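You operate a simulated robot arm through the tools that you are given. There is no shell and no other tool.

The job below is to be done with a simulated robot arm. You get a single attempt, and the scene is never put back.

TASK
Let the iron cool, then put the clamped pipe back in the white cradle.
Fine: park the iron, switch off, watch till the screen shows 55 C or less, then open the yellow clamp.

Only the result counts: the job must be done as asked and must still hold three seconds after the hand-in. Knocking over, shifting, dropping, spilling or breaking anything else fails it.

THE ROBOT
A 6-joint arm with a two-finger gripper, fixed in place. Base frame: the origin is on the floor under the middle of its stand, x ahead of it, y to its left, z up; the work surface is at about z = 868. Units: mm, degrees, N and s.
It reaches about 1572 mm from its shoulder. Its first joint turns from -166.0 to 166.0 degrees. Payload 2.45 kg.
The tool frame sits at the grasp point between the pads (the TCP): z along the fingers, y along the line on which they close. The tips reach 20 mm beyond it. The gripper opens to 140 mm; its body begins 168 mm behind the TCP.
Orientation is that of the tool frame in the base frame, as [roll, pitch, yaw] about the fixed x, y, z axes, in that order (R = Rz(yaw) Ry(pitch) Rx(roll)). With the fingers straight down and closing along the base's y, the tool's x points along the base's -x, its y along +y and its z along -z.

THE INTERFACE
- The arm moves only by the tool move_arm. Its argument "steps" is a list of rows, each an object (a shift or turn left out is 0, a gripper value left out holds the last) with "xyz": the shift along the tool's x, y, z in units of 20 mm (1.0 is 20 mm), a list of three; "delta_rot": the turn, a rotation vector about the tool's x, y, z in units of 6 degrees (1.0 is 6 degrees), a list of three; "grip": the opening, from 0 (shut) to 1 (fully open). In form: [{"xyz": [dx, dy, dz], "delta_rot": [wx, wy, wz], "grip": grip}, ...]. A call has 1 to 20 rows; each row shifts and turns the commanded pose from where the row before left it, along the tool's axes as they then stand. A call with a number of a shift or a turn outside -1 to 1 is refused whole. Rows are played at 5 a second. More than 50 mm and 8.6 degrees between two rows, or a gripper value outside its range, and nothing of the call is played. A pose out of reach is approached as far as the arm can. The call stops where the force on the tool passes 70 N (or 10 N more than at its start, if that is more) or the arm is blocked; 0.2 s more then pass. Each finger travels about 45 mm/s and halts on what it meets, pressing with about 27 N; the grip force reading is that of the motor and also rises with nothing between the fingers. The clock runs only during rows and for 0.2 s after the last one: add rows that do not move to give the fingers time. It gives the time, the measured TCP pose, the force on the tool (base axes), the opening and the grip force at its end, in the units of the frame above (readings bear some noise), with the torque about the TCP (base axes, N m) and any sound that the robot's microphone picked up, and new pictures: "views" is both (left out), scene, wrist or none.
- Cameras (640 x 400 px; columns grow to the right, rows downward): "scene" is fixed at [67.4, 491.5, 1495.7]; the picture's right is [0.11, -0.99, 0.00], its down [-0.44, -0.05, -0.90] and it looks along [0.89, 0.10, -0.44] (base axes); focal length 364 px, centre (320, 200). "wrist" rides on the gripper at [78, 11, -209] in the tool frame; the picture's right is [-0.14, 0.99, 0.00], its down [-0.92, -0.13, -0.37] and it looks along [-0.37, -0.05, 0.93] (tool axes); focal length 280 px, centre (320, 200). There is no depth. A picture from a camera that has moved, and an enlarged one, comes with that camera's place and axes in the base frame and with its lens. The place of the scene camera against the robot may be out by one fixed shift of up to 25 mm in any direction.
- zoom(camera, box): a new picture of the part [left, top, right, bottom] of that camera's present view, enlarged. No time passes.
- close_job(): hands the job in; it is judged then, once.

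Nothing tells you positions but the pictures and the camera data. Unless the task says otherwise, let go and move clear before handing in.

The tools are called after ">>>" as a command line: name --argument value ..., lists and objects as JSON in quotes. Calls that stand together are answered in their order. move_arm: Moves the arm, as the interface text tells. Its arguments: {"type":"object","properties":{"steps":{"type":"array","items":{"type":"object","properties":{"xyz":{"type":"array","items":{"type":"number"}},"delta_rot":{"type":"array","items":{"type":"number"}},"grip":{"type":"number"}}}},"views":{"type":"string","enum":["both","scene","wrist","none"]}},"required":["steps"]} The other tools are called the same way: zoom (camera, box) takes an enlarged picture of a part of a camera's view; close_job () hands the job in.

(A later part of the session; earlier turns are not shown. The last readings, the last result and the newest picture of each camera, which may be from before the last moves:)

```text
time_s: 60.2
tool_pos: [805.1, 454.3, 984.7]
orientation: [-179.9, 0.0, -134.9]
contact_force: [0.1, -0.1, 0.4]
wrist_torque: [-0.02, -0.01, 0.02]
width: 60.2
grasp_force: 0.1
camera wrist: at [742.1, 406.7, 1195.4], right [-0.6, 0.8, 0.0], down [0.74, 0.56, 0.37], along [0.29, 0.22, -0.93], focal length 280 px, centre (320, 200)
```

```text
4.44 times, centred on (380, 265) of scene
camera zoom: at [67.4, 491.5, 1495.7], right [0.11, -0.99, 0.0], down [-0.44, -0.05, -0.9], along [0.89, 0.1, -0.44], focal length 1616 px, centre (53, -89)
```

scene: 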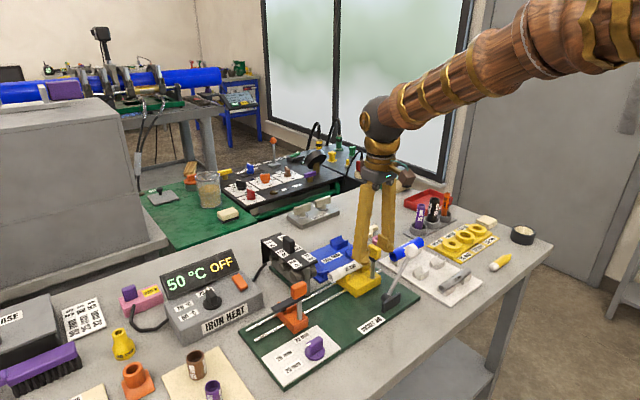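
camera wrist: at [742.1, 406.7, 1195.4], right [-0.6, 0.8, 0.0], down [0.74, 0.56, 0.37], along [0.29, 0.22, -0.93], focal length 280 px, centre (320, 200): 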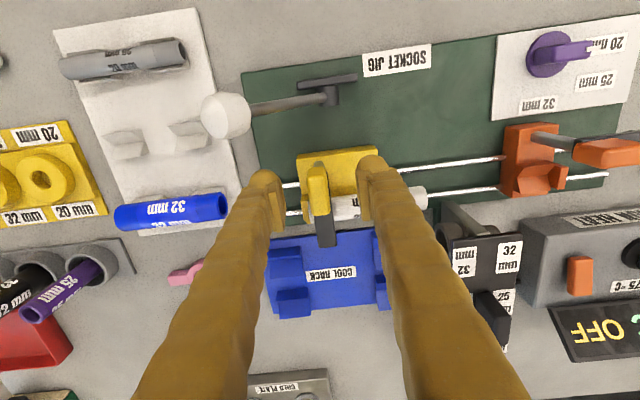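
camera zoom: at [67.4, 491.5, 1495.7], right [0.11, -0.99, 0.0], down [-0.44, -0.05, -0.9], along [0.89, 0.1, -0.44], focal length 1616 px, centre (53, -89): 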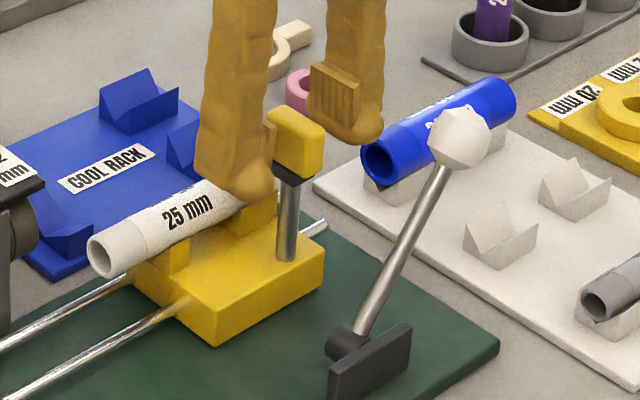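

The knob is centred between the pads. Closing on it.

>>> move_arm --steps '[{"grip": 0.0}, {"grip": 0.0}, {"grip": 0.0}, {"grip": 0.0}, {"grip": 0.0}, {"grip": 0.0}]'

>>> zoom --camera "scene" --box '[330, 220, 430, 310]'

```text
time_s: 61.6
tool_pos: [805.0, 454.6, 985.2]
orientation: [180.0, 0.0, -135.0]
contact_force: [6.2, -3.6, -3.0]
wrist_torque: [-0.03, -0.09, -0.03]
width: 15.0
grasp_force: 41.0
camera wrist: at [742.2, 406.6, 1195.6], right [-0.6, 0.8, 0.0], down [0.74, 0.56, 0.37], along [0.29, 0.22, -0.93], focal length 280 px, centre (320, 200)
```

scene: 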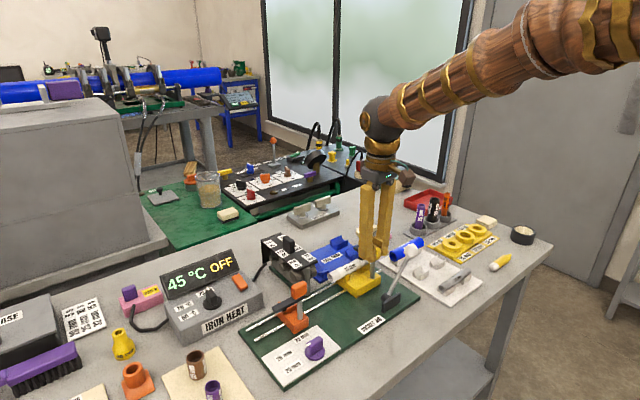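
wrist: 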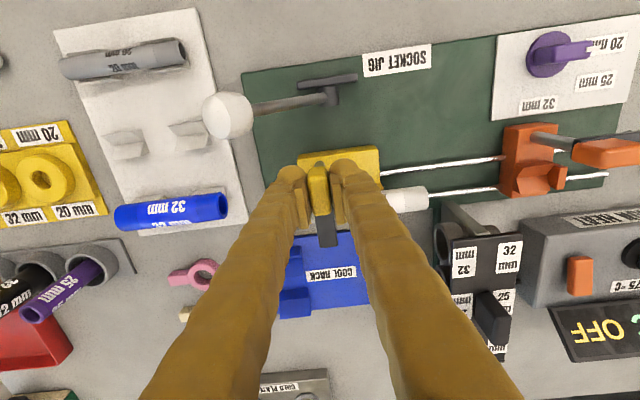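

```text
4.44 times, centred on (380, 265) of scene
camera zoom: at [67.4, 491.5, 1495.7], right [0.11, -0.99, 0.0], down [-0.44, -0.05, -0.9], along [0.89, 0.1, -0.44], focal length 1616 px, centre (53, -89)
```

zoom: 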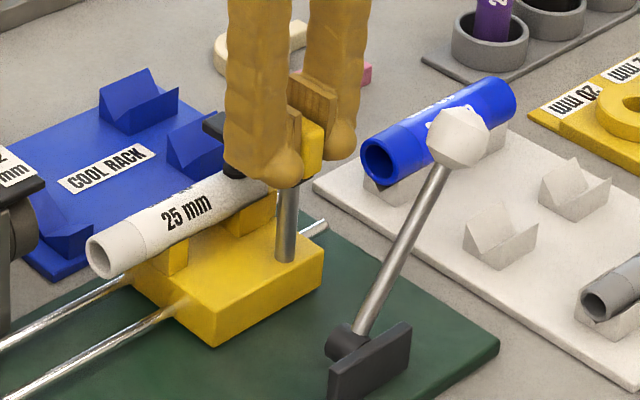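

The knob is gripped at 15 mm, with the screen at 45 °C. I'll turn it gently, opening away from the iron as the orange clamp is, and watch the torque.

>>> move_arm --steps '[{"delta_rot": [0, 0, 0.5], "grip": 0.0}, {"delta_rot": [0, 0, 0.5]}, {"delta_rot": [0, 0, 0.5]}, {"delta_rot": [0, 0, 0.5]}, {}]'

>>> zoom --camera "scene" --box '[330, 220, 430, 310]'

```text
time_s: 62.8
tool_pos: [805.1, 453.5, 987.0]
orientation: [-180.0, 0.0, -146.9]
contact_force: [7.3, 0.5, -1.6]
wrist_torque: [0.01, -0.15, 0.05]
width: 15.1
grasp_force: 40.9
camera wrist: at [733.4, 420.7, 1195.5], right [-0.42, 0.91, 0.0], down [0.84, 0.4, 0.37], along [0.33, 0.16, -0.93], focal length 280 px, centre (320, 200)
```

scene: 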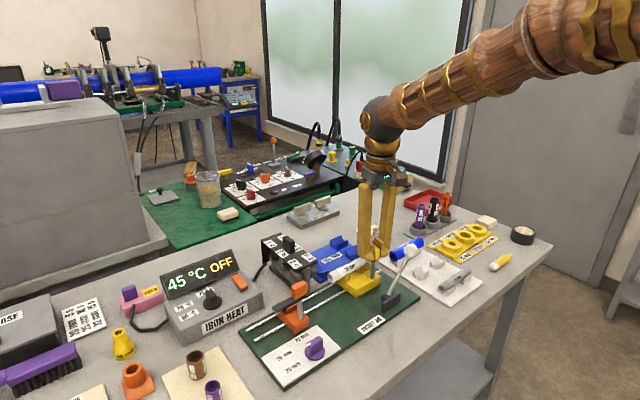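
wrist: 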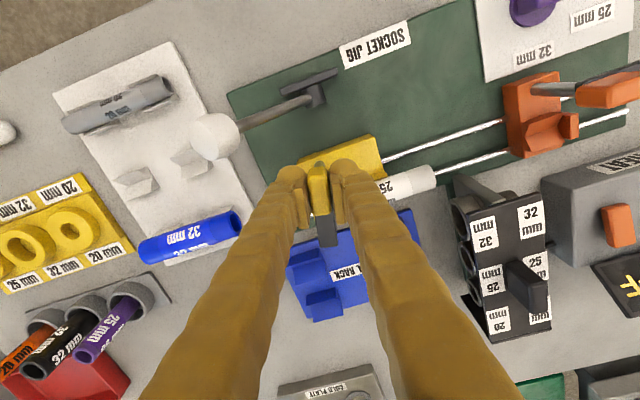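

```text
4.44 times, centred on (380, 265) of scene
camera zoom: at [67.4, 491.5, 1495.7], right [0.11, -0.99, 0.0], down [-0.44, -0.05, -0.9], along [0.89, 0.1, -0.44], focal length 1616 px, centre (53, -89)
```

zoom: 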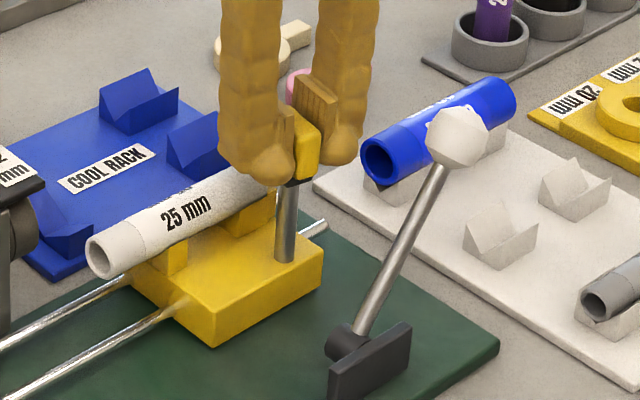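

The clamp arm turns with the knob at almost no torque. I'll continue the turn.

>>> move_arm --steps '[{"delta_rot": [0, 0, 0.7]}, {"delta_rot": [0, 0, 0.7]}, {"delta_rot": [0, 0, 0.7]}, {"delta_rot": [0, 0, 0.7]}, {"delta_rot": [0, 0, 0.7]}, {"delta_rot": [0, 0, 0.7]}, {"delta_rot": [0, 0, 0.7]}, {"delta_rot": [0, 0, 0.7]}, {}]'

>>> zoom --camera "scene" --box '[330, 220, 430, 310]'

```text
time_s: 64.8
tool_pos: [803.4, 454.2, 986.6]
orientation: [180.0, 0.0, 179.3]
contact_force: [0.9, -8.1, 9.6]
wrist_torque: [-0.09, -0.06, 0.01]
width: 14.8
grasp_force: 41.0
camera wrist: at [726.5, 465.7, 1195.5], right [0.15, 0.99, 0.0], down [0.92, -0.14, 0.37], along [0.36, -0.05, -0.93], focal length 280 px, centre (320, 200)
```

scene: 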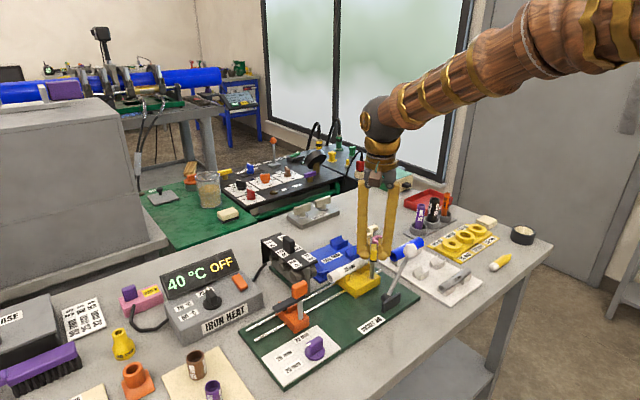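
wrist: 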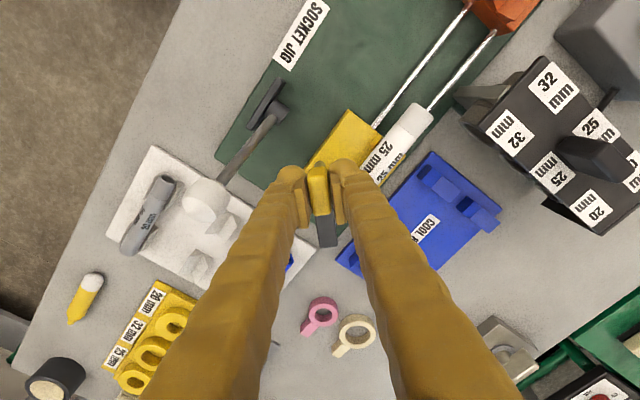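

```text
4.44 times, centred on (380, 265) of scene
camera zoom: at [67.4, 491.5, 1495.7], right [0.11, -0.99, 0.0], down [-0.44, -0.05, -0.9], along [0.89, 0.1, -0.44], focal length 1616 px, centre (53, -89)
```

zoom: 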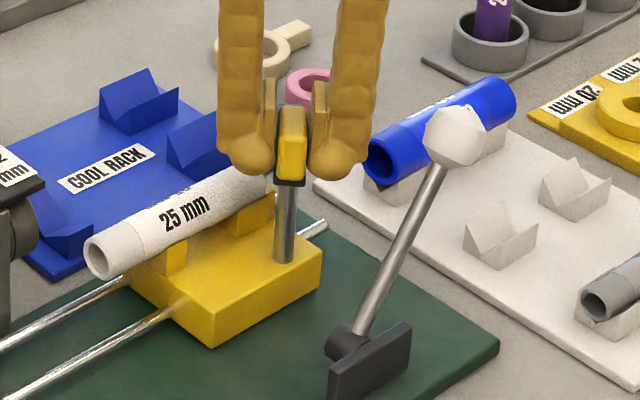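

About half open, and the pipe is staying put in its saddle. I'll turn through the rest of the 90°.

>>> move_arm --steps '[{"delta_rot": [0, 0, 0.7]}, {"delta_rot": [0, 0, 0.7]}, {"delta_rot": [0, 0, 0.7]}, {"delta_rot": [0, 0, 0.7]}, {"delta_rot": [0, 0, 0.7]}, {"delta_rot": [0, 0, 0.7]}, {"delta_rot": [0, 0, 0.7]}, {"delta_rot": [0, 0, 0.7]}, {"delta_rot": [0, 0, 0.7]}, {"delta_rot": [0, 0, 0.7]}, {}]'

>>> zoom --camera "scene" --box '[330, 220, 430, 310]'

>>> zoom --camera "wrist" --box '[250, 80, 410, 260]'

```text
time_s: 67.2
tool_pos: [803.6, 454.1, 986.3]
orientation: [-179.9, 0.0, 137.4]
contact_force: [-30.6, -37.3, 13.8]
wrist_torque: [-0.47, 0.24, 0.05]
width: 14.8
grasp_force: 41.6
camera wrist: at [753.8, 514.3, 1195.4], right [0.77, 0.64, 0.0], down [0.59, -0.72, 0.37], along [0.23, -0.29, -0.93], focal length 280 px, centre (320, 200)
```

scene: 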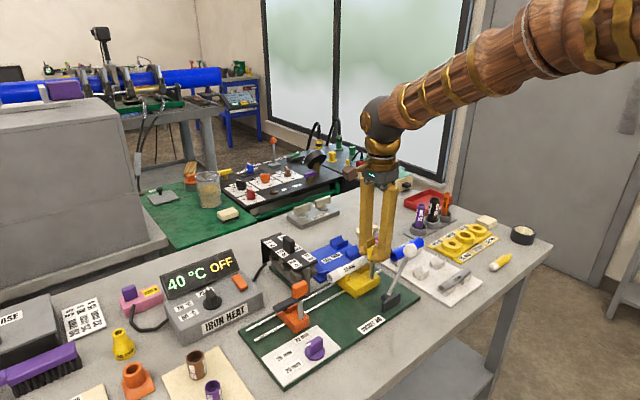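
wrist: 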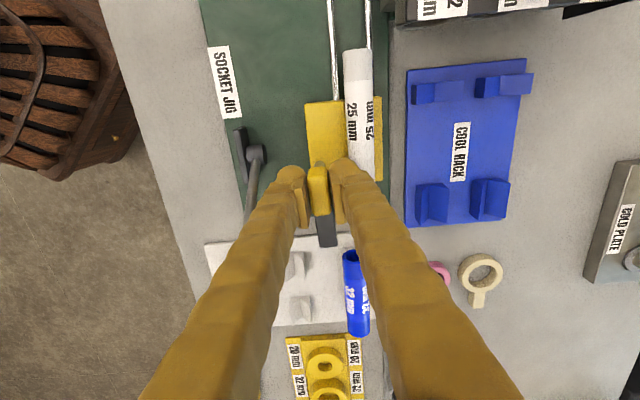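

```text
4.44 times, centred on (380, 265) of scene
camera zoom: at [67.4, 491.5, 1495.7], right [0.11, -0.99, 0.0], down [-0.44, -0.05, -0.9], along [0.89, 0.1, -0.44], focal length 1616 px, centre (53, -89)
```

zoom: 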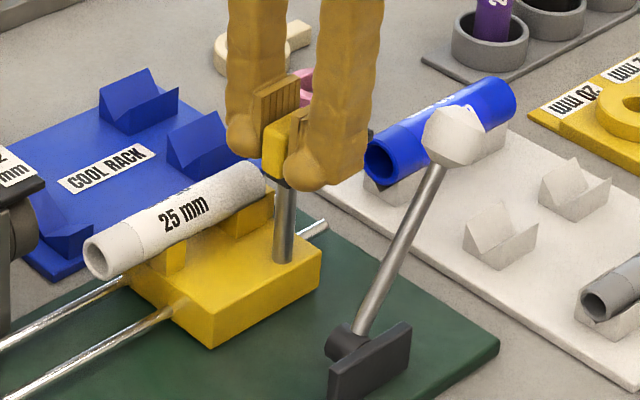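

```text
2.22 times, centred on (330, 170) of wrist
camera zoom: at [753.8, 514.3, 1195.4], right [0.77, 0.64, 0.0], down [0.59, -0.72, 0.37], along [0.23, -0.29, -0.93], focal length 623 px, centre (298, 267)
```

zoom: 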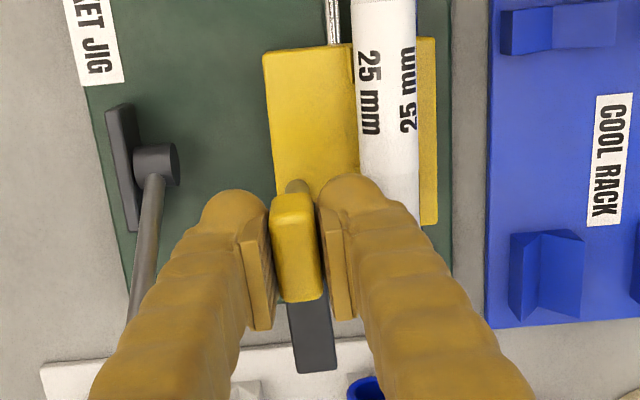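

The clamp arm is swung right clear of the pipe, pointing away from the iron, and the pipe rests free in the saddle. I'll release the knob and rise.

>>> move_arm --steps '[{"grip": 0.25}, {"grip": 0.25}, {"grip": 0.25}, {"grip": 0.25}, {"xyz": [0, 0, -0.8]}, {"xyz": [0, 0, -1]}, {"xyz": [0, 0, -1]}, {"xyz": [0, 0, -1]}, {"xyz": [0, 0, -1]}, {}]'

>>> zoom --camera "scene" --box '[320, 220, 430, 310]'

>>> zoom --camera "wrist" --box '[230, 60, 430, 240]'

```text
time_s: 69.4
tool_pos: [803.7, 452.9, 1082.6]
orientation: [179.9, 0.0, 137.4]
contact_force: [0.1, -0.3, 0.0]
wrist_torque: [-0.01, 0.01, -0.01]
width: 35.2
grasp_force: 0.1
camera wrist: at [753.9, 514.6, 1291.9], right [0.77, 0.64, 0.0], down [0.59, -0.72, 0.37], along [0.23, -0.28, -0.93], focal length 280 px, centre (320, 200)
```

scene: 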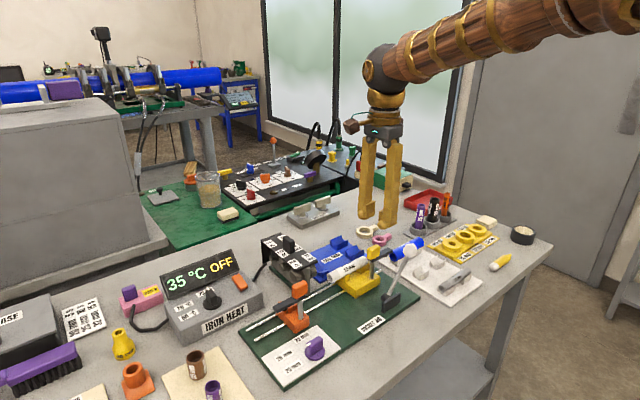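
wrist: 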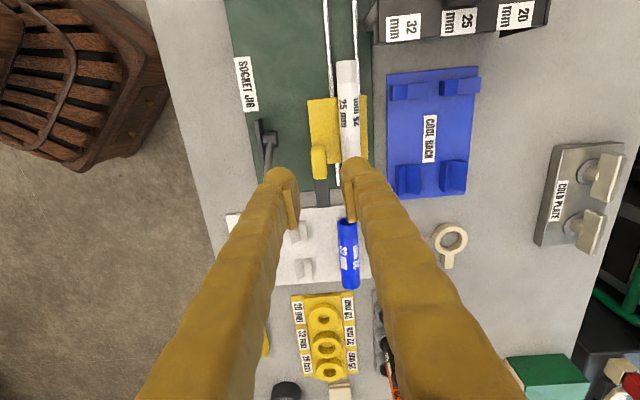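

```text
4.44 times, centred on (375, 265) of scene
camera zoom: at [67.4, 491.5, 1495.7], right [0.11, -0.99, 0.0], down [-0.44, -0.05, -0.9], along [0.89, 0.1, -0.44], focal length 1616 px, centre (76, -89)
```

zoom: 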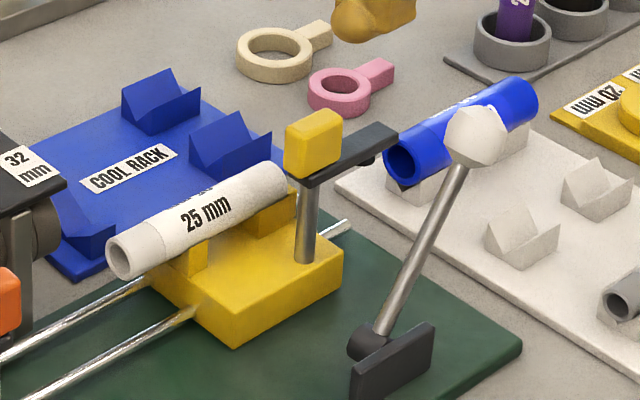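

```text
2.22 times, centred on (330, 150) of wrist
camera zoom: at [753.9, 514.6, 1291.9], right [0.77, 0.64, 0.0], down [0.59, -0.72, 0.37], along [0.23, -0.28, -0.93], focal length 623 px, centre (298, 311)
```

zoom: 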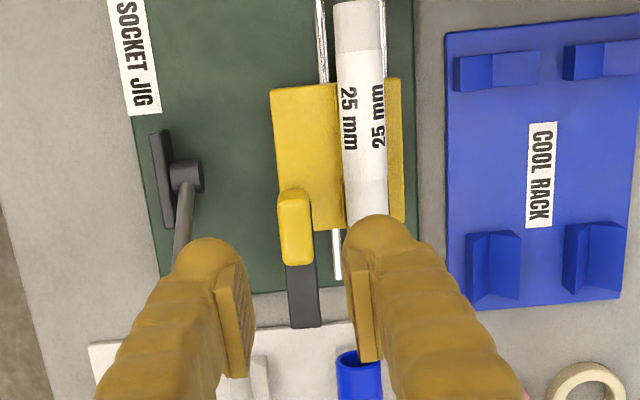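

The clamp is open (35 °C now) and the pipe lies free in the yellow saddle. I'll open the gripper wide and move over the pipe to measure its ends and the saddle blocks.

>>> move_arm --steps '[{"delta_rot": [0, 0, 0.4], "grip": 1.0}, {"xyz": [0.77, 0.55, 0], "grip": 1.0}, {"xyz": [0.77, 0.55, 0]}, {"xyz": [0.77, 0.55, 0]}, {"xyz": [0.77, 0.55, 0]}, {}, {}]'

>>> zoom --camera "wrist" --box '[250, 60, 410, 260]'

>>> zoom --camera "wrist" --box '[240, 120, 400, 240]'

```text
time_s: 71.0
tool_pos: [792.1, 527.6, 1081.6]
orientation: [179.9, 0.1, 135.0]
contact_force: [0.5, 0.3, -0.3]
wrist_torque: [0.03, 0.01, 0.01]
width: 139.8
grasp_force: 0.2
camera wrist: at [744.7, 591.5, 1291.4], right [0.8, 0.6, 0.0], down [0.56, -0.74, 0.37], along [0.22, -0.29, -0.93], focal length 280 px, centre (320, 200)
```

scene: 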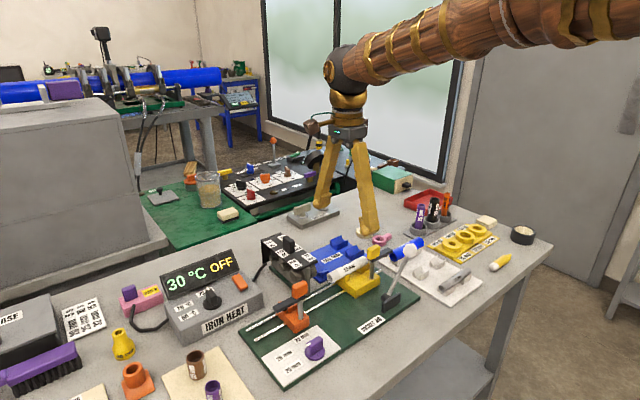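
wrist: 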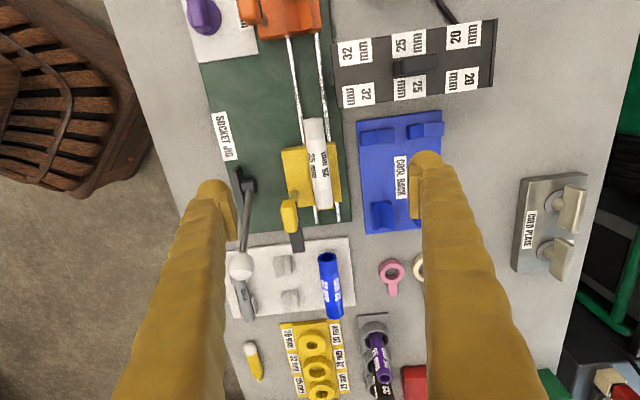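

```text
2.00 times, centred on (330, 160) of wrist
camera zoom: at [744.7, 591.5, 1291.4], right [0.8, 0.6, 0.0], down [0.56, -0.74, 0.37], along [0.22, -0.29, -0.93], focal length 561 px, centre (300, 280)
```

zoom: 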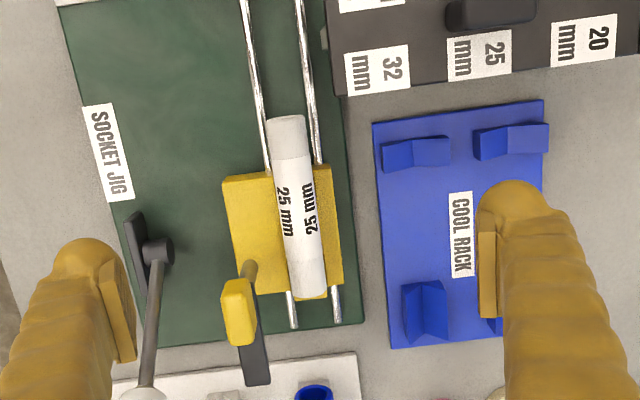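

```text
3.33 times, centred on (320, 180) of wrist
camera zoom: at [744.7, 591.5, 1291.4], right [0.8, 0.6, 0.0], down [0.56, -0.74, 0.37], along [0.22, -0.29, -0.93], focal length 935 px, centre (320, 267)
```

zoom: 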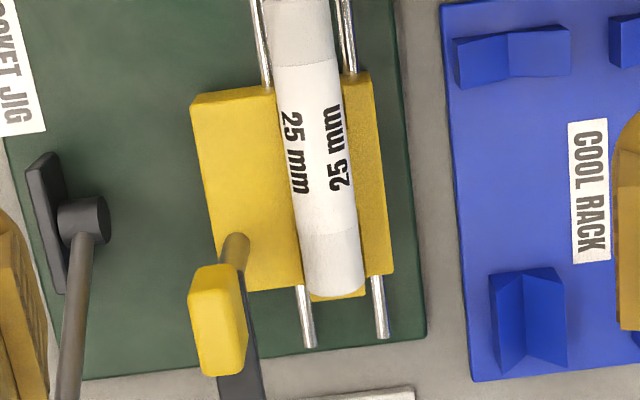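

The pipe is about 120 mm long, centred near (802, 513) with its top at z≈929. I'll zoom closely on the saddle blocks under the pipe and on the cradle's V blocks to choose where to grip.

>>> zoom --camera "scene" --box '[325, 250, 385, 300]'

>>> zoom --camera "scene" --box '[400, 235, 490, 305]'

>>> zoom --camera "wrist" --box '[280, 110, 350, 220]'

>>> zoom --camera "wrist" --box '[220, 220, 370, 330]'

```text
8.00 times, centred on (355, 275) of scene
camera zoom: at [67.4, 491.5, 1495.7], right [0.11, -0.99, 0.0], down [-0.44, -0.05, -0.9], along [0.89, 0.1, -0.44], focal length 2909 px, centre (40, -400)
```

zoom: 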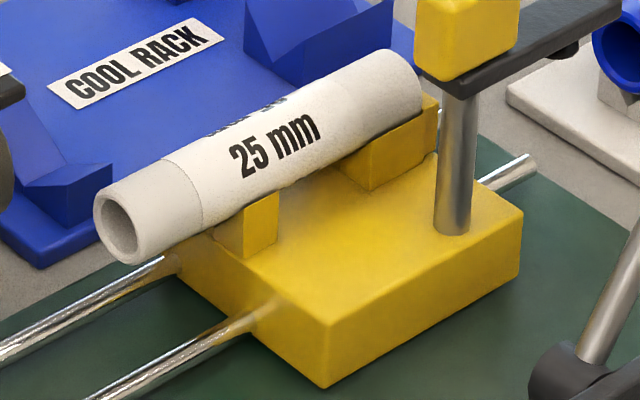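

```text
5.71 times, centred on (445, 270) of scene
camera zoom: at [67.4, 491.5, 1495.7], right [0.11, -0.99, 0.0], down [-0.44, -0.05, -0.9], along [0.89, 0.1, -0.44], focal length 2078 px, centre (-394, -200)
```

zoom: 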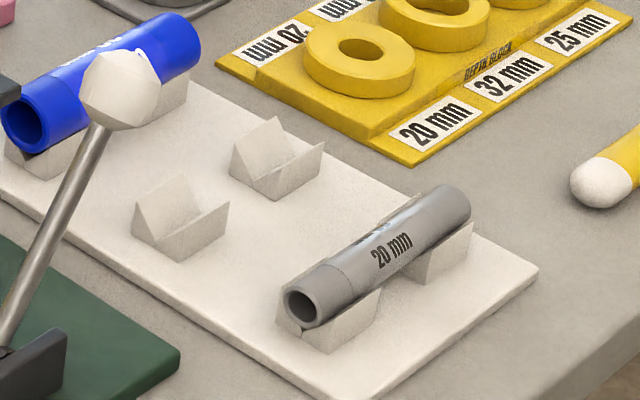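

```text
3.64 times, centred on (315, 165) of wrist
camera zoom: at [744.7, 591.5, 1291.4], right [0.8, 0.6, 0.0], down [0.56, -0.74, 0.37], along [0.22, -0.29, -0.93], focal length 1020 px, centre (338, 327)
```

zoom: 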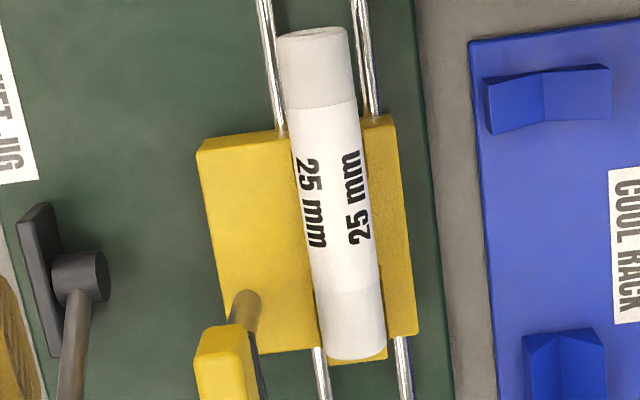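

```text
3.64 times, centred on (295, 275) of wrist
camera zoom: at [744.7, 591.5, 1291.4], right [0.8, 0.6, 0.0], down [0.56, -0.74, 0.37], along [0.22, -0.29, -0.93], focal length 1020 px, centre (411, -73)
```

zoom: 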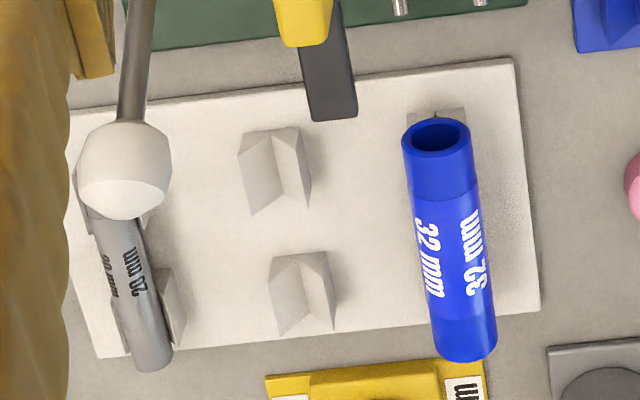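

The clear gap between the two yellow saddle blocks is about 40 mm, and the opened knob sits close beside it, so I'll grip the pipe there with the gripper leaning about 12° away from the knob. First I'll turn the gripper to the -45° heading so the camera ends up on the cradle side.

>>> move_arm --steps '[{"delta_rot": [0, 0, -1]}, {"delta_rot": [0, 0, -1]}, {"delta_rot": [0, 0, -1]}, {"delta_rot": [0, 0, -1]}, {"delta_rot": [0, 0, -1]}, {"delta_rot": [0, 0, -1]}, {"delta_rot": [0, 0, -1]}, {"delta_rot": [0, 0, -1]}, {"delta_rot": [0, 0, -1]}, {"delta_rot": [0, 0, -1]}, {"delta_rot": [0, 0, -1]}, {"delta_rot": [0, 0, -1]}, {"delta_rot": [0, 0, -1]}, {"delta_rot": [0, 0, -1]}, {"delta_rot": [0, 0, -1]}]' --views "none"

>>> move_arm --steps '[{"delta_rot": [0, 0, -1]}, {"delta_rot": [0, 0, -1]}, {"delta_rot": [0, 0, -1]}, {"delta_rot": [0, 0, -1]}, {"delta_rot": [0, 0, -1]}, {"delta_rot": [0, 0, -1]}, {"delta_rot": [0, 0, -1]}, {"delta_rot": [0, 0, -1]}, {"delta_rot": [0, 0, -1]}, {"delta_rot": [0, 0, -1]}, {"delta_rot": [0, 0, -1]}, {"delta_rot": [0, 0, -1]}, {"delta_rot": [0, 0, -1]}, {"delta_rot": [0, 0, -1]}, {"delta_rot": [0, 0, -1]}, {}]'

>>> zoom --camera "wrist" --box '[240, 100, 420, 260]'

```text
time_s: 74.2
tool_pos: [791.8, 528.2, 1081.5]
orientation: [-179.9, 0.0, -134.8]
contact_force: [0.3, 0.7, -0.2]
wrist_torque: [0.0, 0.05, -0.01]
width: 140.1
grasp_force: 0.0
```

```text
time_s: 77.6
tool_pos: [792.2, 528.3, 1082.4]
orientation: [179.9, 0.0, -44.9]
contact_force: [-0.2, -0.5, -0.1]
wrist_torque: [-0.03, -0.03, 0.02]
width: 140.3
grasp_force: 0.2
camera wrist: at [840.1, 465.7, 1291.3], right [-0.8, -0.6, 0.0], down [-0.56, 0.74, 0.37], along [-0.22, 0.29, -0.93], focal length 280 px, centre (320, 200)
```

scene: 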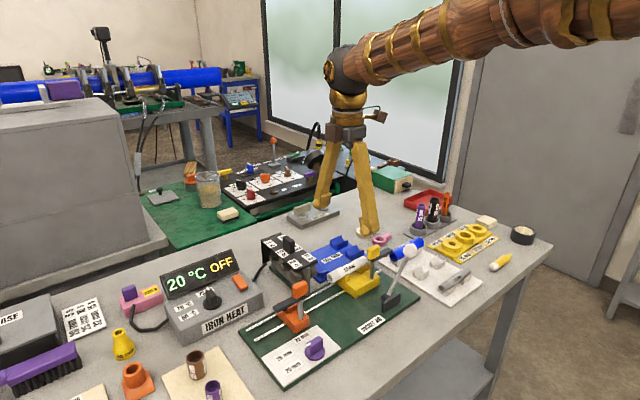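
wrist: 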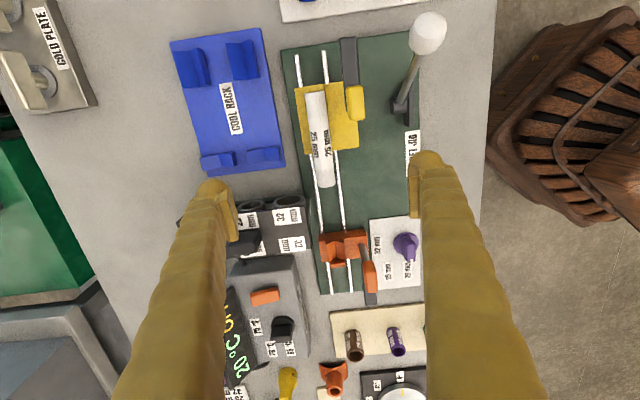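

```text
2.50 times, centred on (330, 180) of wrist
camera zoom: at [840.1, 465.7, 1291.3], right [-0.8, -0.6, 0.0], down [-0.56, 0.74, 0.37], along [-0.22, 0.29, -0.93], focal length 701 px, centre (295, 250)
```

zoom: 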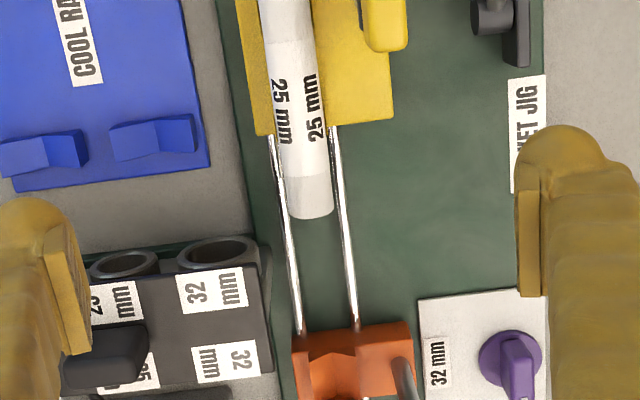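

>>> zoom --camera "wrist" --box '[280, 70, 380, 200]'

>>> zoom --camera "wrist" --box '[290, 75, 370, 125]'

>>> zoom --camera "wrist" --box '[290, 110, 370, 200]'

```text
3.08 times, centred on (330, 135) of wrist
camera zoom: at [840.1, 465.7, 1291.3], right [-0.8, -0.6, 0.0], down [-0.56, 0.74, 0.37], along [-0.22, 0.29, -0.93], focal length 863 px, centre (289, 400)
```

zoom: 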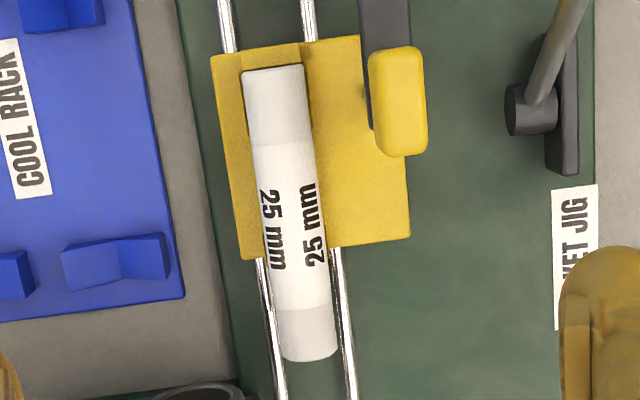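

```text
8.00 times, centred on (330, 100) of wrist
camera zoom: at [840.1, 465.7, 1291.3], right [-0.8, -0.6, 0.0], down [-0.56, 0.74, 0.37], along [-0.22, 0.29, -0.93], focal length 2243 px, centre (240, 1000)
```

zoom: 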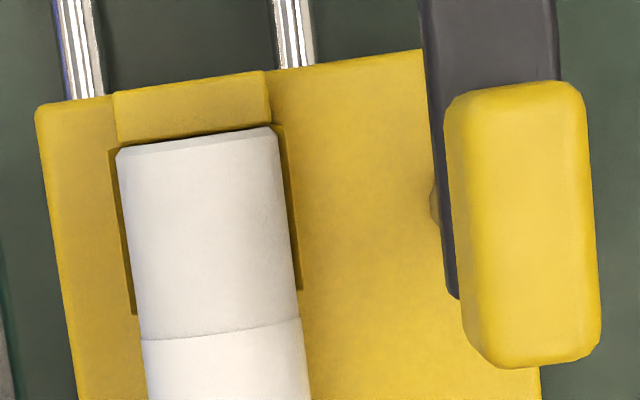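

```text
4.44 times, centred on (330, 155) of wrist
camera zoom: at [840.1, 465.7, 1291.3], right [-0.8, -0.6, 0.0], down [-0.56, 0.74, 0.37], along [-0.22, 0.29, -0.93], focal length 1246 px, centre (276, 400)
```

zoom: 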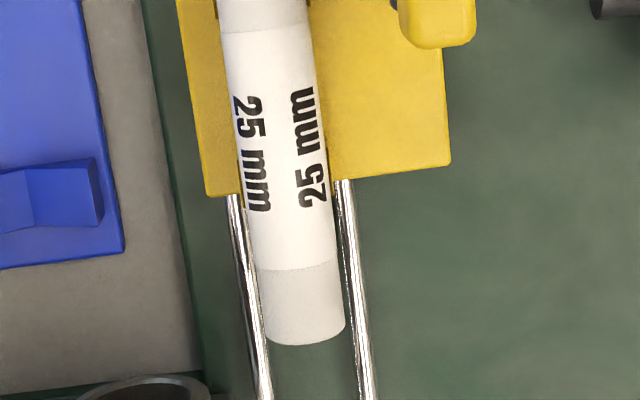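

>>> zoom --camera "wrist" --box '[300, 130, 350, 165]'

>>> zoom --camera "wrist" --box '[295, 105, 365, 150]'

```text
11.43 times, centred on (325, 148) of wrist
camera zoom: at [840.1, 465.7, 1291.3], right [-0.8, -0.6, 0.0], down [-0.56, 0.74, 0.37], along [-0.22, 0.29, -0.93], focal length 3204 px, centre (263, 800)
```

zoom: 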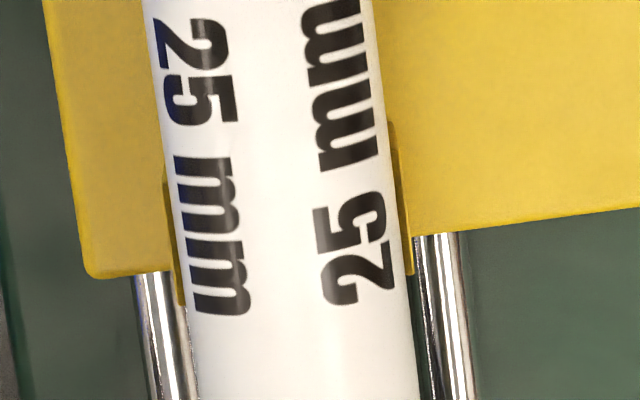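

```text
8.89 times, centred on (330, 128) of wrist
camera zoom: at [840.1, 465.7, 1291.3], right [-0.8, -0.6, 0.0], down [-0.56, 0.74, 0.37], along [-0.22, 0.29, -0.93], focal length 2492 px, centre (231, 844)
```

zoom: 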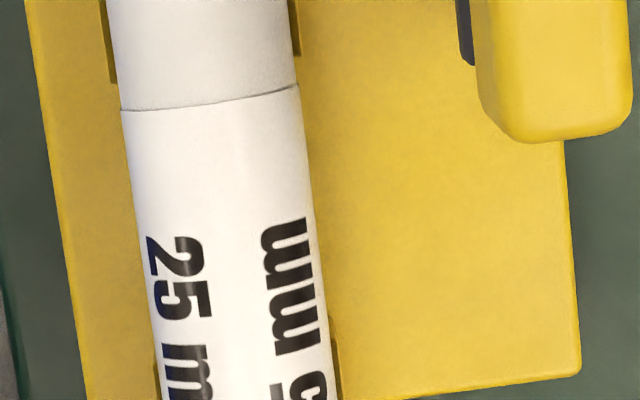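

The saddle gap runs from about 55 to 95 mm along the pipe, so I'll grip around (808, 508) with the pipe axis at z≈925. I'll narrow the gripper to 38 mm, tilt it 12° and come down partway to check.

>>> move_arm --steps '[{"xyz": [0.64, 0.07, 0], "grip": 0.271}, {"xyz": [0.64, 0.07, 0], "grip": 0.271}, {"delta_rot": [0, 1, 0]}, {"delta_rot": [0, 1, 0]}, {}, {}, {"xyz": [-0.2079, 0, 0.9781]}, {"xyz": [-0.2079, 0, 0.9781]}, {"xyz": [-0.2079, 0, 0.9781]}, {}]'

>>> zoom --camera "wrist" --box '[240, 100, 400, 260]'

>>> zoom --camera "scene" --box '[310, 210, 410, 310]'

```text
time_s: 79.8
tool_pos: [807.1, 508.5, 1022.5]
orientation: [180.0, -12.0, -44.9]
contact_force: [-0.1, 0.2, 0.4]
wrist_torque: [0.0, 0.04, 0.01]
width: 38.1
grasp_force: 0.1
camera wrist: at [823.9, 477.9, 1242.5], right [-0.79, -0.61, -0.03], down [-0.6, 0.78, 0.17], along [-0.08, 0.15, -0.99], focal length 280 px, centre (320, 200)
```

scene: 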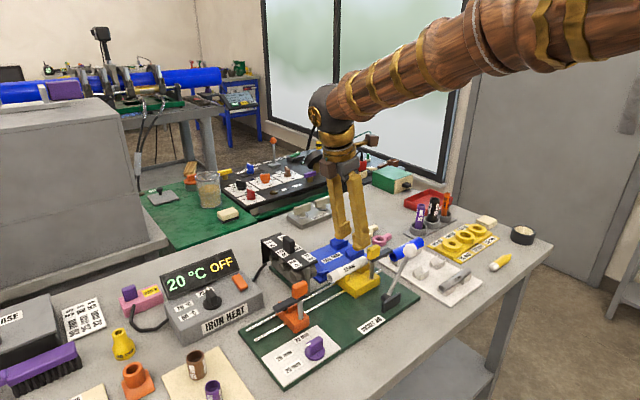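
wrist: 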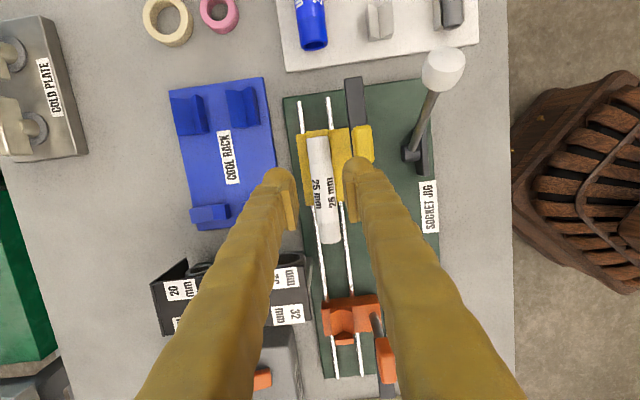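

```text
2.50 times, centred on (320, 180) of wrist
camera zoom: at [823.9, 477.9, 1242.5], right [-0.79, -0.61, -0.03], down [-0.6, 0.78, 0.17], along [-0.08, 0.15, -0.99], focal length 701 px, centre (320, 250)
```

zoom: 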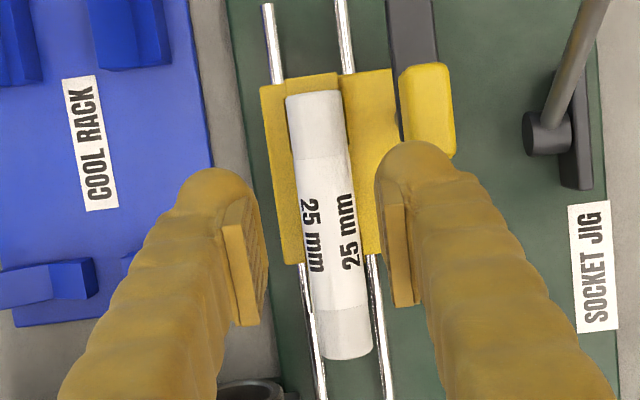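

```text
4.00 times, centred on (360, 260) of scene
camera zoom: at [67.4, 491.5, 1495.7], right [0.11, -0.99, 0.0], down [-0.44, -0.05, -0.9], along [0.89, 0.1, -0.44], focal length 1455 px, centre (160, -40)
```

zoom: 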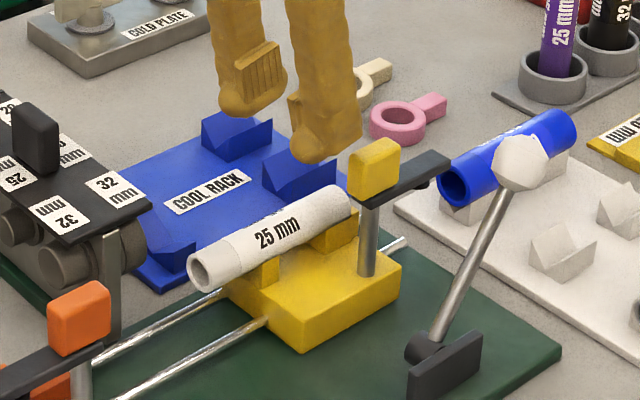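

Before going lower I need the true width of the fingertips compared with that gap, since the tip looks close to the knob in this view. I'll zoom on the tips and the saddle.

>>> zoom --camera "wrist" --box '[260, 140, 310, 240]'

>>> zoom --camera "wrist" --box '[330, 120, 400, 240]'

>>> zoom --camera "scene" --box '[325, 200, 375, 260]'

```text
4.00 times, centred on (285, 190) of wrist
camera zoom: at [823.9, 477.9, 1242.5], right [-0.79, -0.61, -0.03], down [-0.6, 0.78, 0.17], along [-0.08, 0.15, -0.99], focal length 1122 px, centre (460, 240)
```

zoom: 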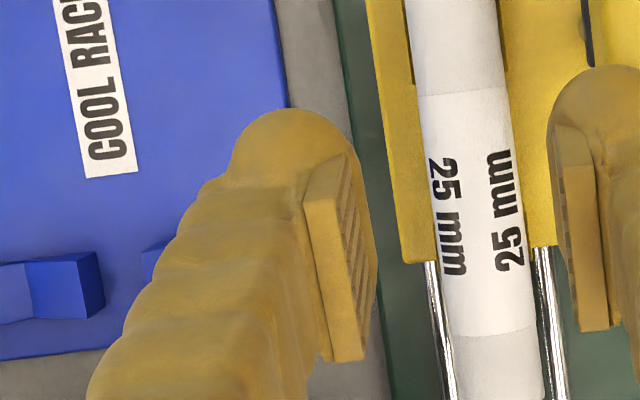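

```text
3.33 times, centred on (365, 180) of wrist
camera zoom: at [823.9, 477.9, 1242.5], right [-0.79, -0.61, -0.03], down [-0.6, 0.78, 0.17], along [-0.08, 0.15, -0.99], focal length 935 px, centre (170, 267)
```

zoom: 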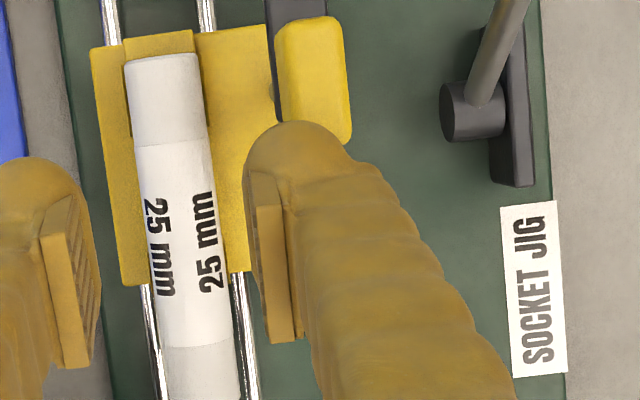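

```text
6.67 times, centred on (350, 230) of scene
camera zoom: at [67.4, 491.5, 1495.7], right [0.11, -0.99, 0.0], down [-0.44, -0.05, -0.9], along [0.89, 0.1, -0.44], focal length 2424 px, centre (120, 0)
```

zoom: 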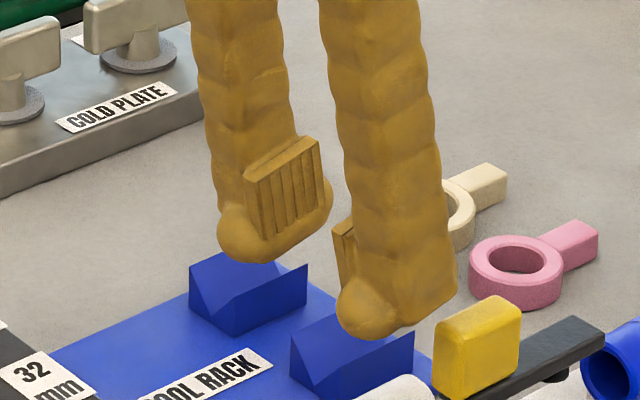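

The fingertips are wider than I assumed (roughly 45 mm along the pipe), so the knob, saddle and cradle clearances need care. I'll back up, level off and look closely at the white cradle's V blocks before choosing the grip.

>>> move_arm --steps '[{"xyz": [0.2079, 0, -0.9781]}, {"xyz": [0.2079, 0, -0.9781]}, {"xyz": [0.2079, 0, -0.9781]}, {"delta_rot": [0, -1, 0], "grip": 1.0}, {"delta_rot": [0, -1, 0]}, {"xyz": [1, 0, 0]}, {"xyz": [1, 0, 0]}, {"xyz": [1, 0, 0]}, {"xyz": [1, 0, 0]}, {"xyz": [1, 0, 0]}, {"xyz": [1, 0, 0]}, {"xyz": [1, 0.8, 0]}, {"xyz": [0.6, 0.8, 0]}, {"xyz": [0, 0.8, 0]}, {"xyz": [0, 0.8, 0]}, {"xyz": [0, 0.8, 0]}, {}]'

>>> zoom --camera "wrist" --box '[220, 60, 420, 260]'

```text
time_s: 83.4
tool_pos: [859.8, 345.1, 1083.0]
orientation: [-180.0, 0.0, -44.8]
contact_force: [0.0, -0.6, -1.0]
wrist_torque: [-0.03, -0.04, -0.02]
width: 140.4
grasp_force: 0.0
camera wrist: at [907.1, 282.2, 1291.3], right [-0.8, -0.6, 0.0], down [-0.56, 0.74, 0.37], along [-0.22, 0.29, -0.93], focal length 280 px, centre (320, 200)
```

scene: 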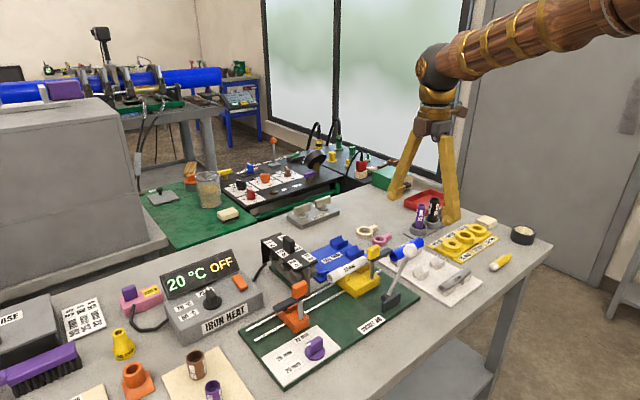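
wrist: 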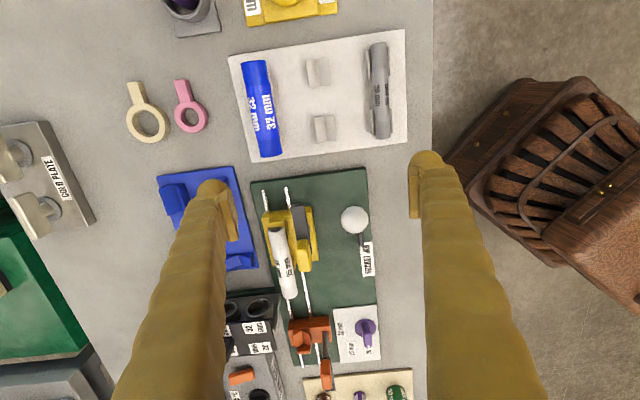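

```text
2.00 times, centred on (320, 160) of wrist
camera zoom: at [907.1, 282.2, 1291.3], right [-0.8, -0.6, 0.0], down [-0.56, 0.74, 0.37], along [-0.22, 0.29, -0.93], focal length 561 px, centre (320, 280)
```

zoom: 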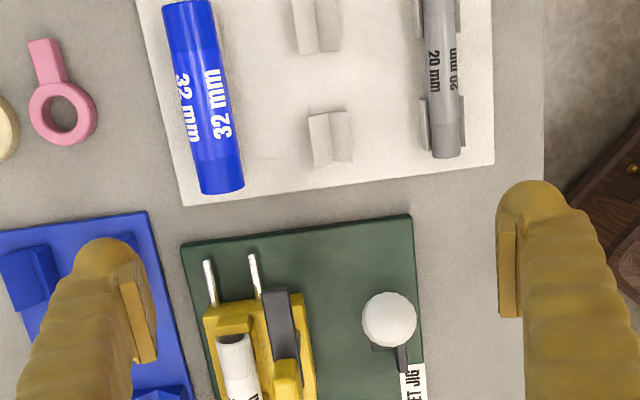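

>>> zoom --camera "wrist" --box '[280, 45, 410, 155]'

>>> zoom --camera "wrist" --box '[295, 50, 345, 150]'

>>> zoom --camera "wrist" --box '[350, 30, 410, 150]'

>>> zoom --camera "scene" --box '[410, 250, 480, 300]'

```text
3.64 times, centred on (345, 100) of wrist
camera zoom: at [907.1, 282.2, 1291.3], right [-0.8, -0.6, 0.0], down [-0.56, 0.74, 0.37], along [-0.22, 0.29, -0.93], focal length 1020 px, centre (229, 564)
```

zoom: 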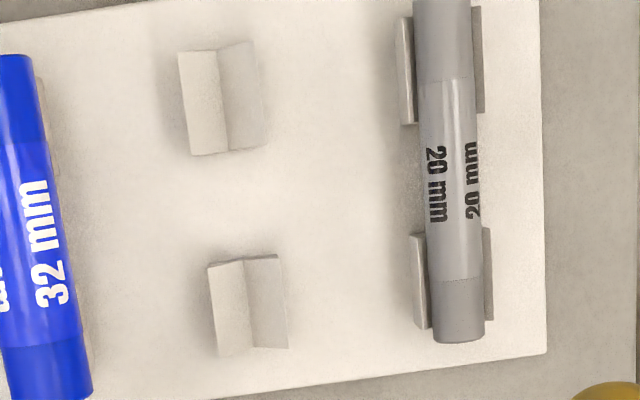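

```text
4.00 times, centred on (320, 100) of wrist
camera zoom: at [907.1, 282.2, 1291.3], right [-0.8, -0.6, 0.0], down [-0.56, 0.74, 0.37], along [-0.22, 0.29, -0.93], focal length 1122 px, centre (320, 600)
```

zoom: 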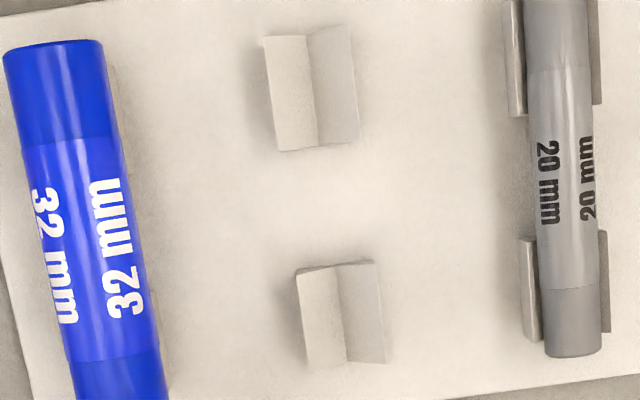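

```text
3.33 times, centred on (380, 90) of wrist
camera zoom: at [907.1, 282.2, 1291.3], right [-0.8, -0.6, 0.0], down [-0.56, 0.74, 0.37], along [-0.22, 0.29, -0.93], focal length 935 px, centre (120, 567)
```

zoom: 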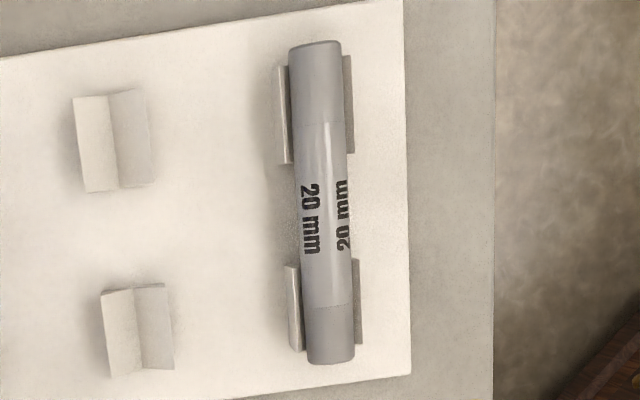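

```text
8.00 times, centred on (445, 275) of scene
camera zoom: at [67.4, 491.5, 1495.7], right [0.11, -0.99, 0.0], down [-0.44, -0.05, -0.9], along [0.89, 0.1, -0.44], focal length 2909 px, centre (-680, -400)
```

zoom: 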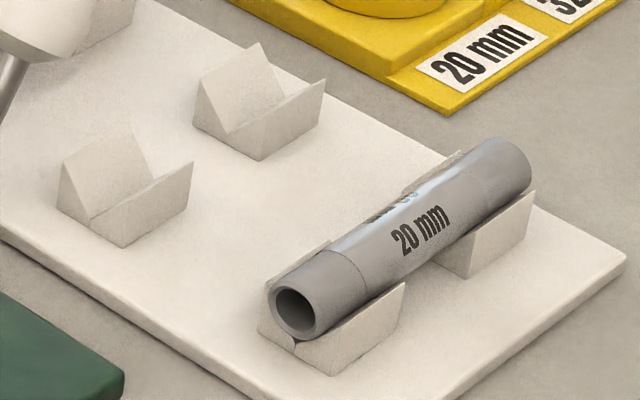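

The cradle's middle V pair is centred near (895, 294) with a clear gap of about 37 mm between the blocks, so a grip near the middle of the pipe will work there too. I'll approach the pipe along an 18° leaning line from the iron side, which keeps the fingers clear of the knob and post.

>>> move_arm --steps '[{"xyz": [-1, -0.4, 0], "grip": 0.271}, {"xyz": [-1, -0.4, 0], "grip": 0.271}, {"xyz": [-1, -0.4, 0]}, {"xyz": [-1, -0.4, 0]}, {"xyz": [-1, -0.4, 0]}, {"xyz": [-1, -0.4, 0]}, {"xyz": [-1, -0.4, 0]}, {"xyz": [-1, -0.4, 0]}, {"xyz": [-1, -0.4, 0]}, {"xyz": [-0.985, -0.4, 0]}, {"delta_rot": [0, 0, 0.1]}, {"delta_rot": [0, 1, 0]}, {"delta_rot": [0, 1, 0]}, {"delta_rot": [0, 1, 0]}, {}]'

>>> zoom --camera "wrist" --box '[240, 80, 400, 240]'

```text
time_s: 86.6
tool_pos: [773.9, 542.7, 1081.7]
orientation: [180.0, -18.2, -45.6]
contact_force: [0.4, 0.6, 0.5]
wrist_torque: [-0.01, 0.03, 0.0]
width: 37.8
grasp_force: 0.1
camera wrist: at [773.6, 528.2, 1304.9], right [-0.8, -0.6, -0.04], down [-0.6, 0.8, 0.07], along [-0.01, 0.08, -1.0], focal length 280 px, centre (320, 200)
```

scene: 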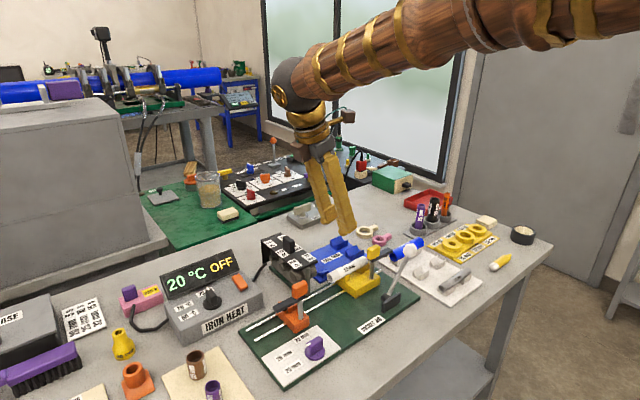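
wrist: 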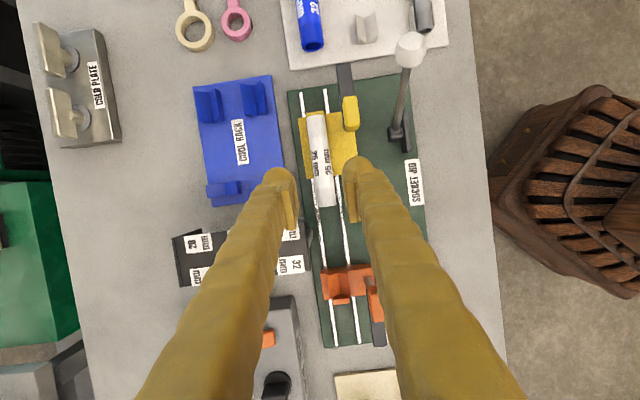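

```text
2.50 times, centred on (320, 160) of wrist
camera zoom: at [773.6, 528.2, 1304.9], right [-0.8, -0.6, -0.04], down [-0.6, 0.8, 0.07], along [-0.01, 0.08, -1.0], focal length 701 px, centre (320, 300)
```

zoom: 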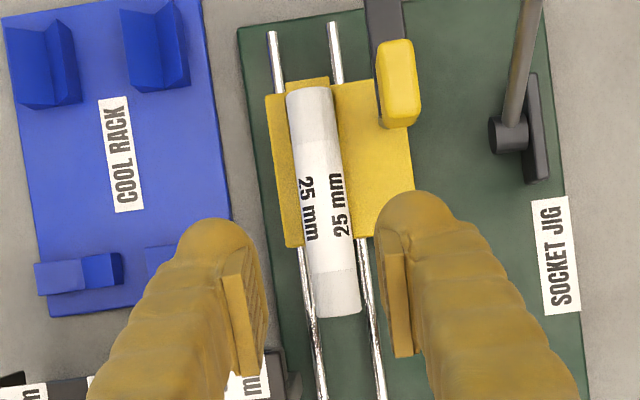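

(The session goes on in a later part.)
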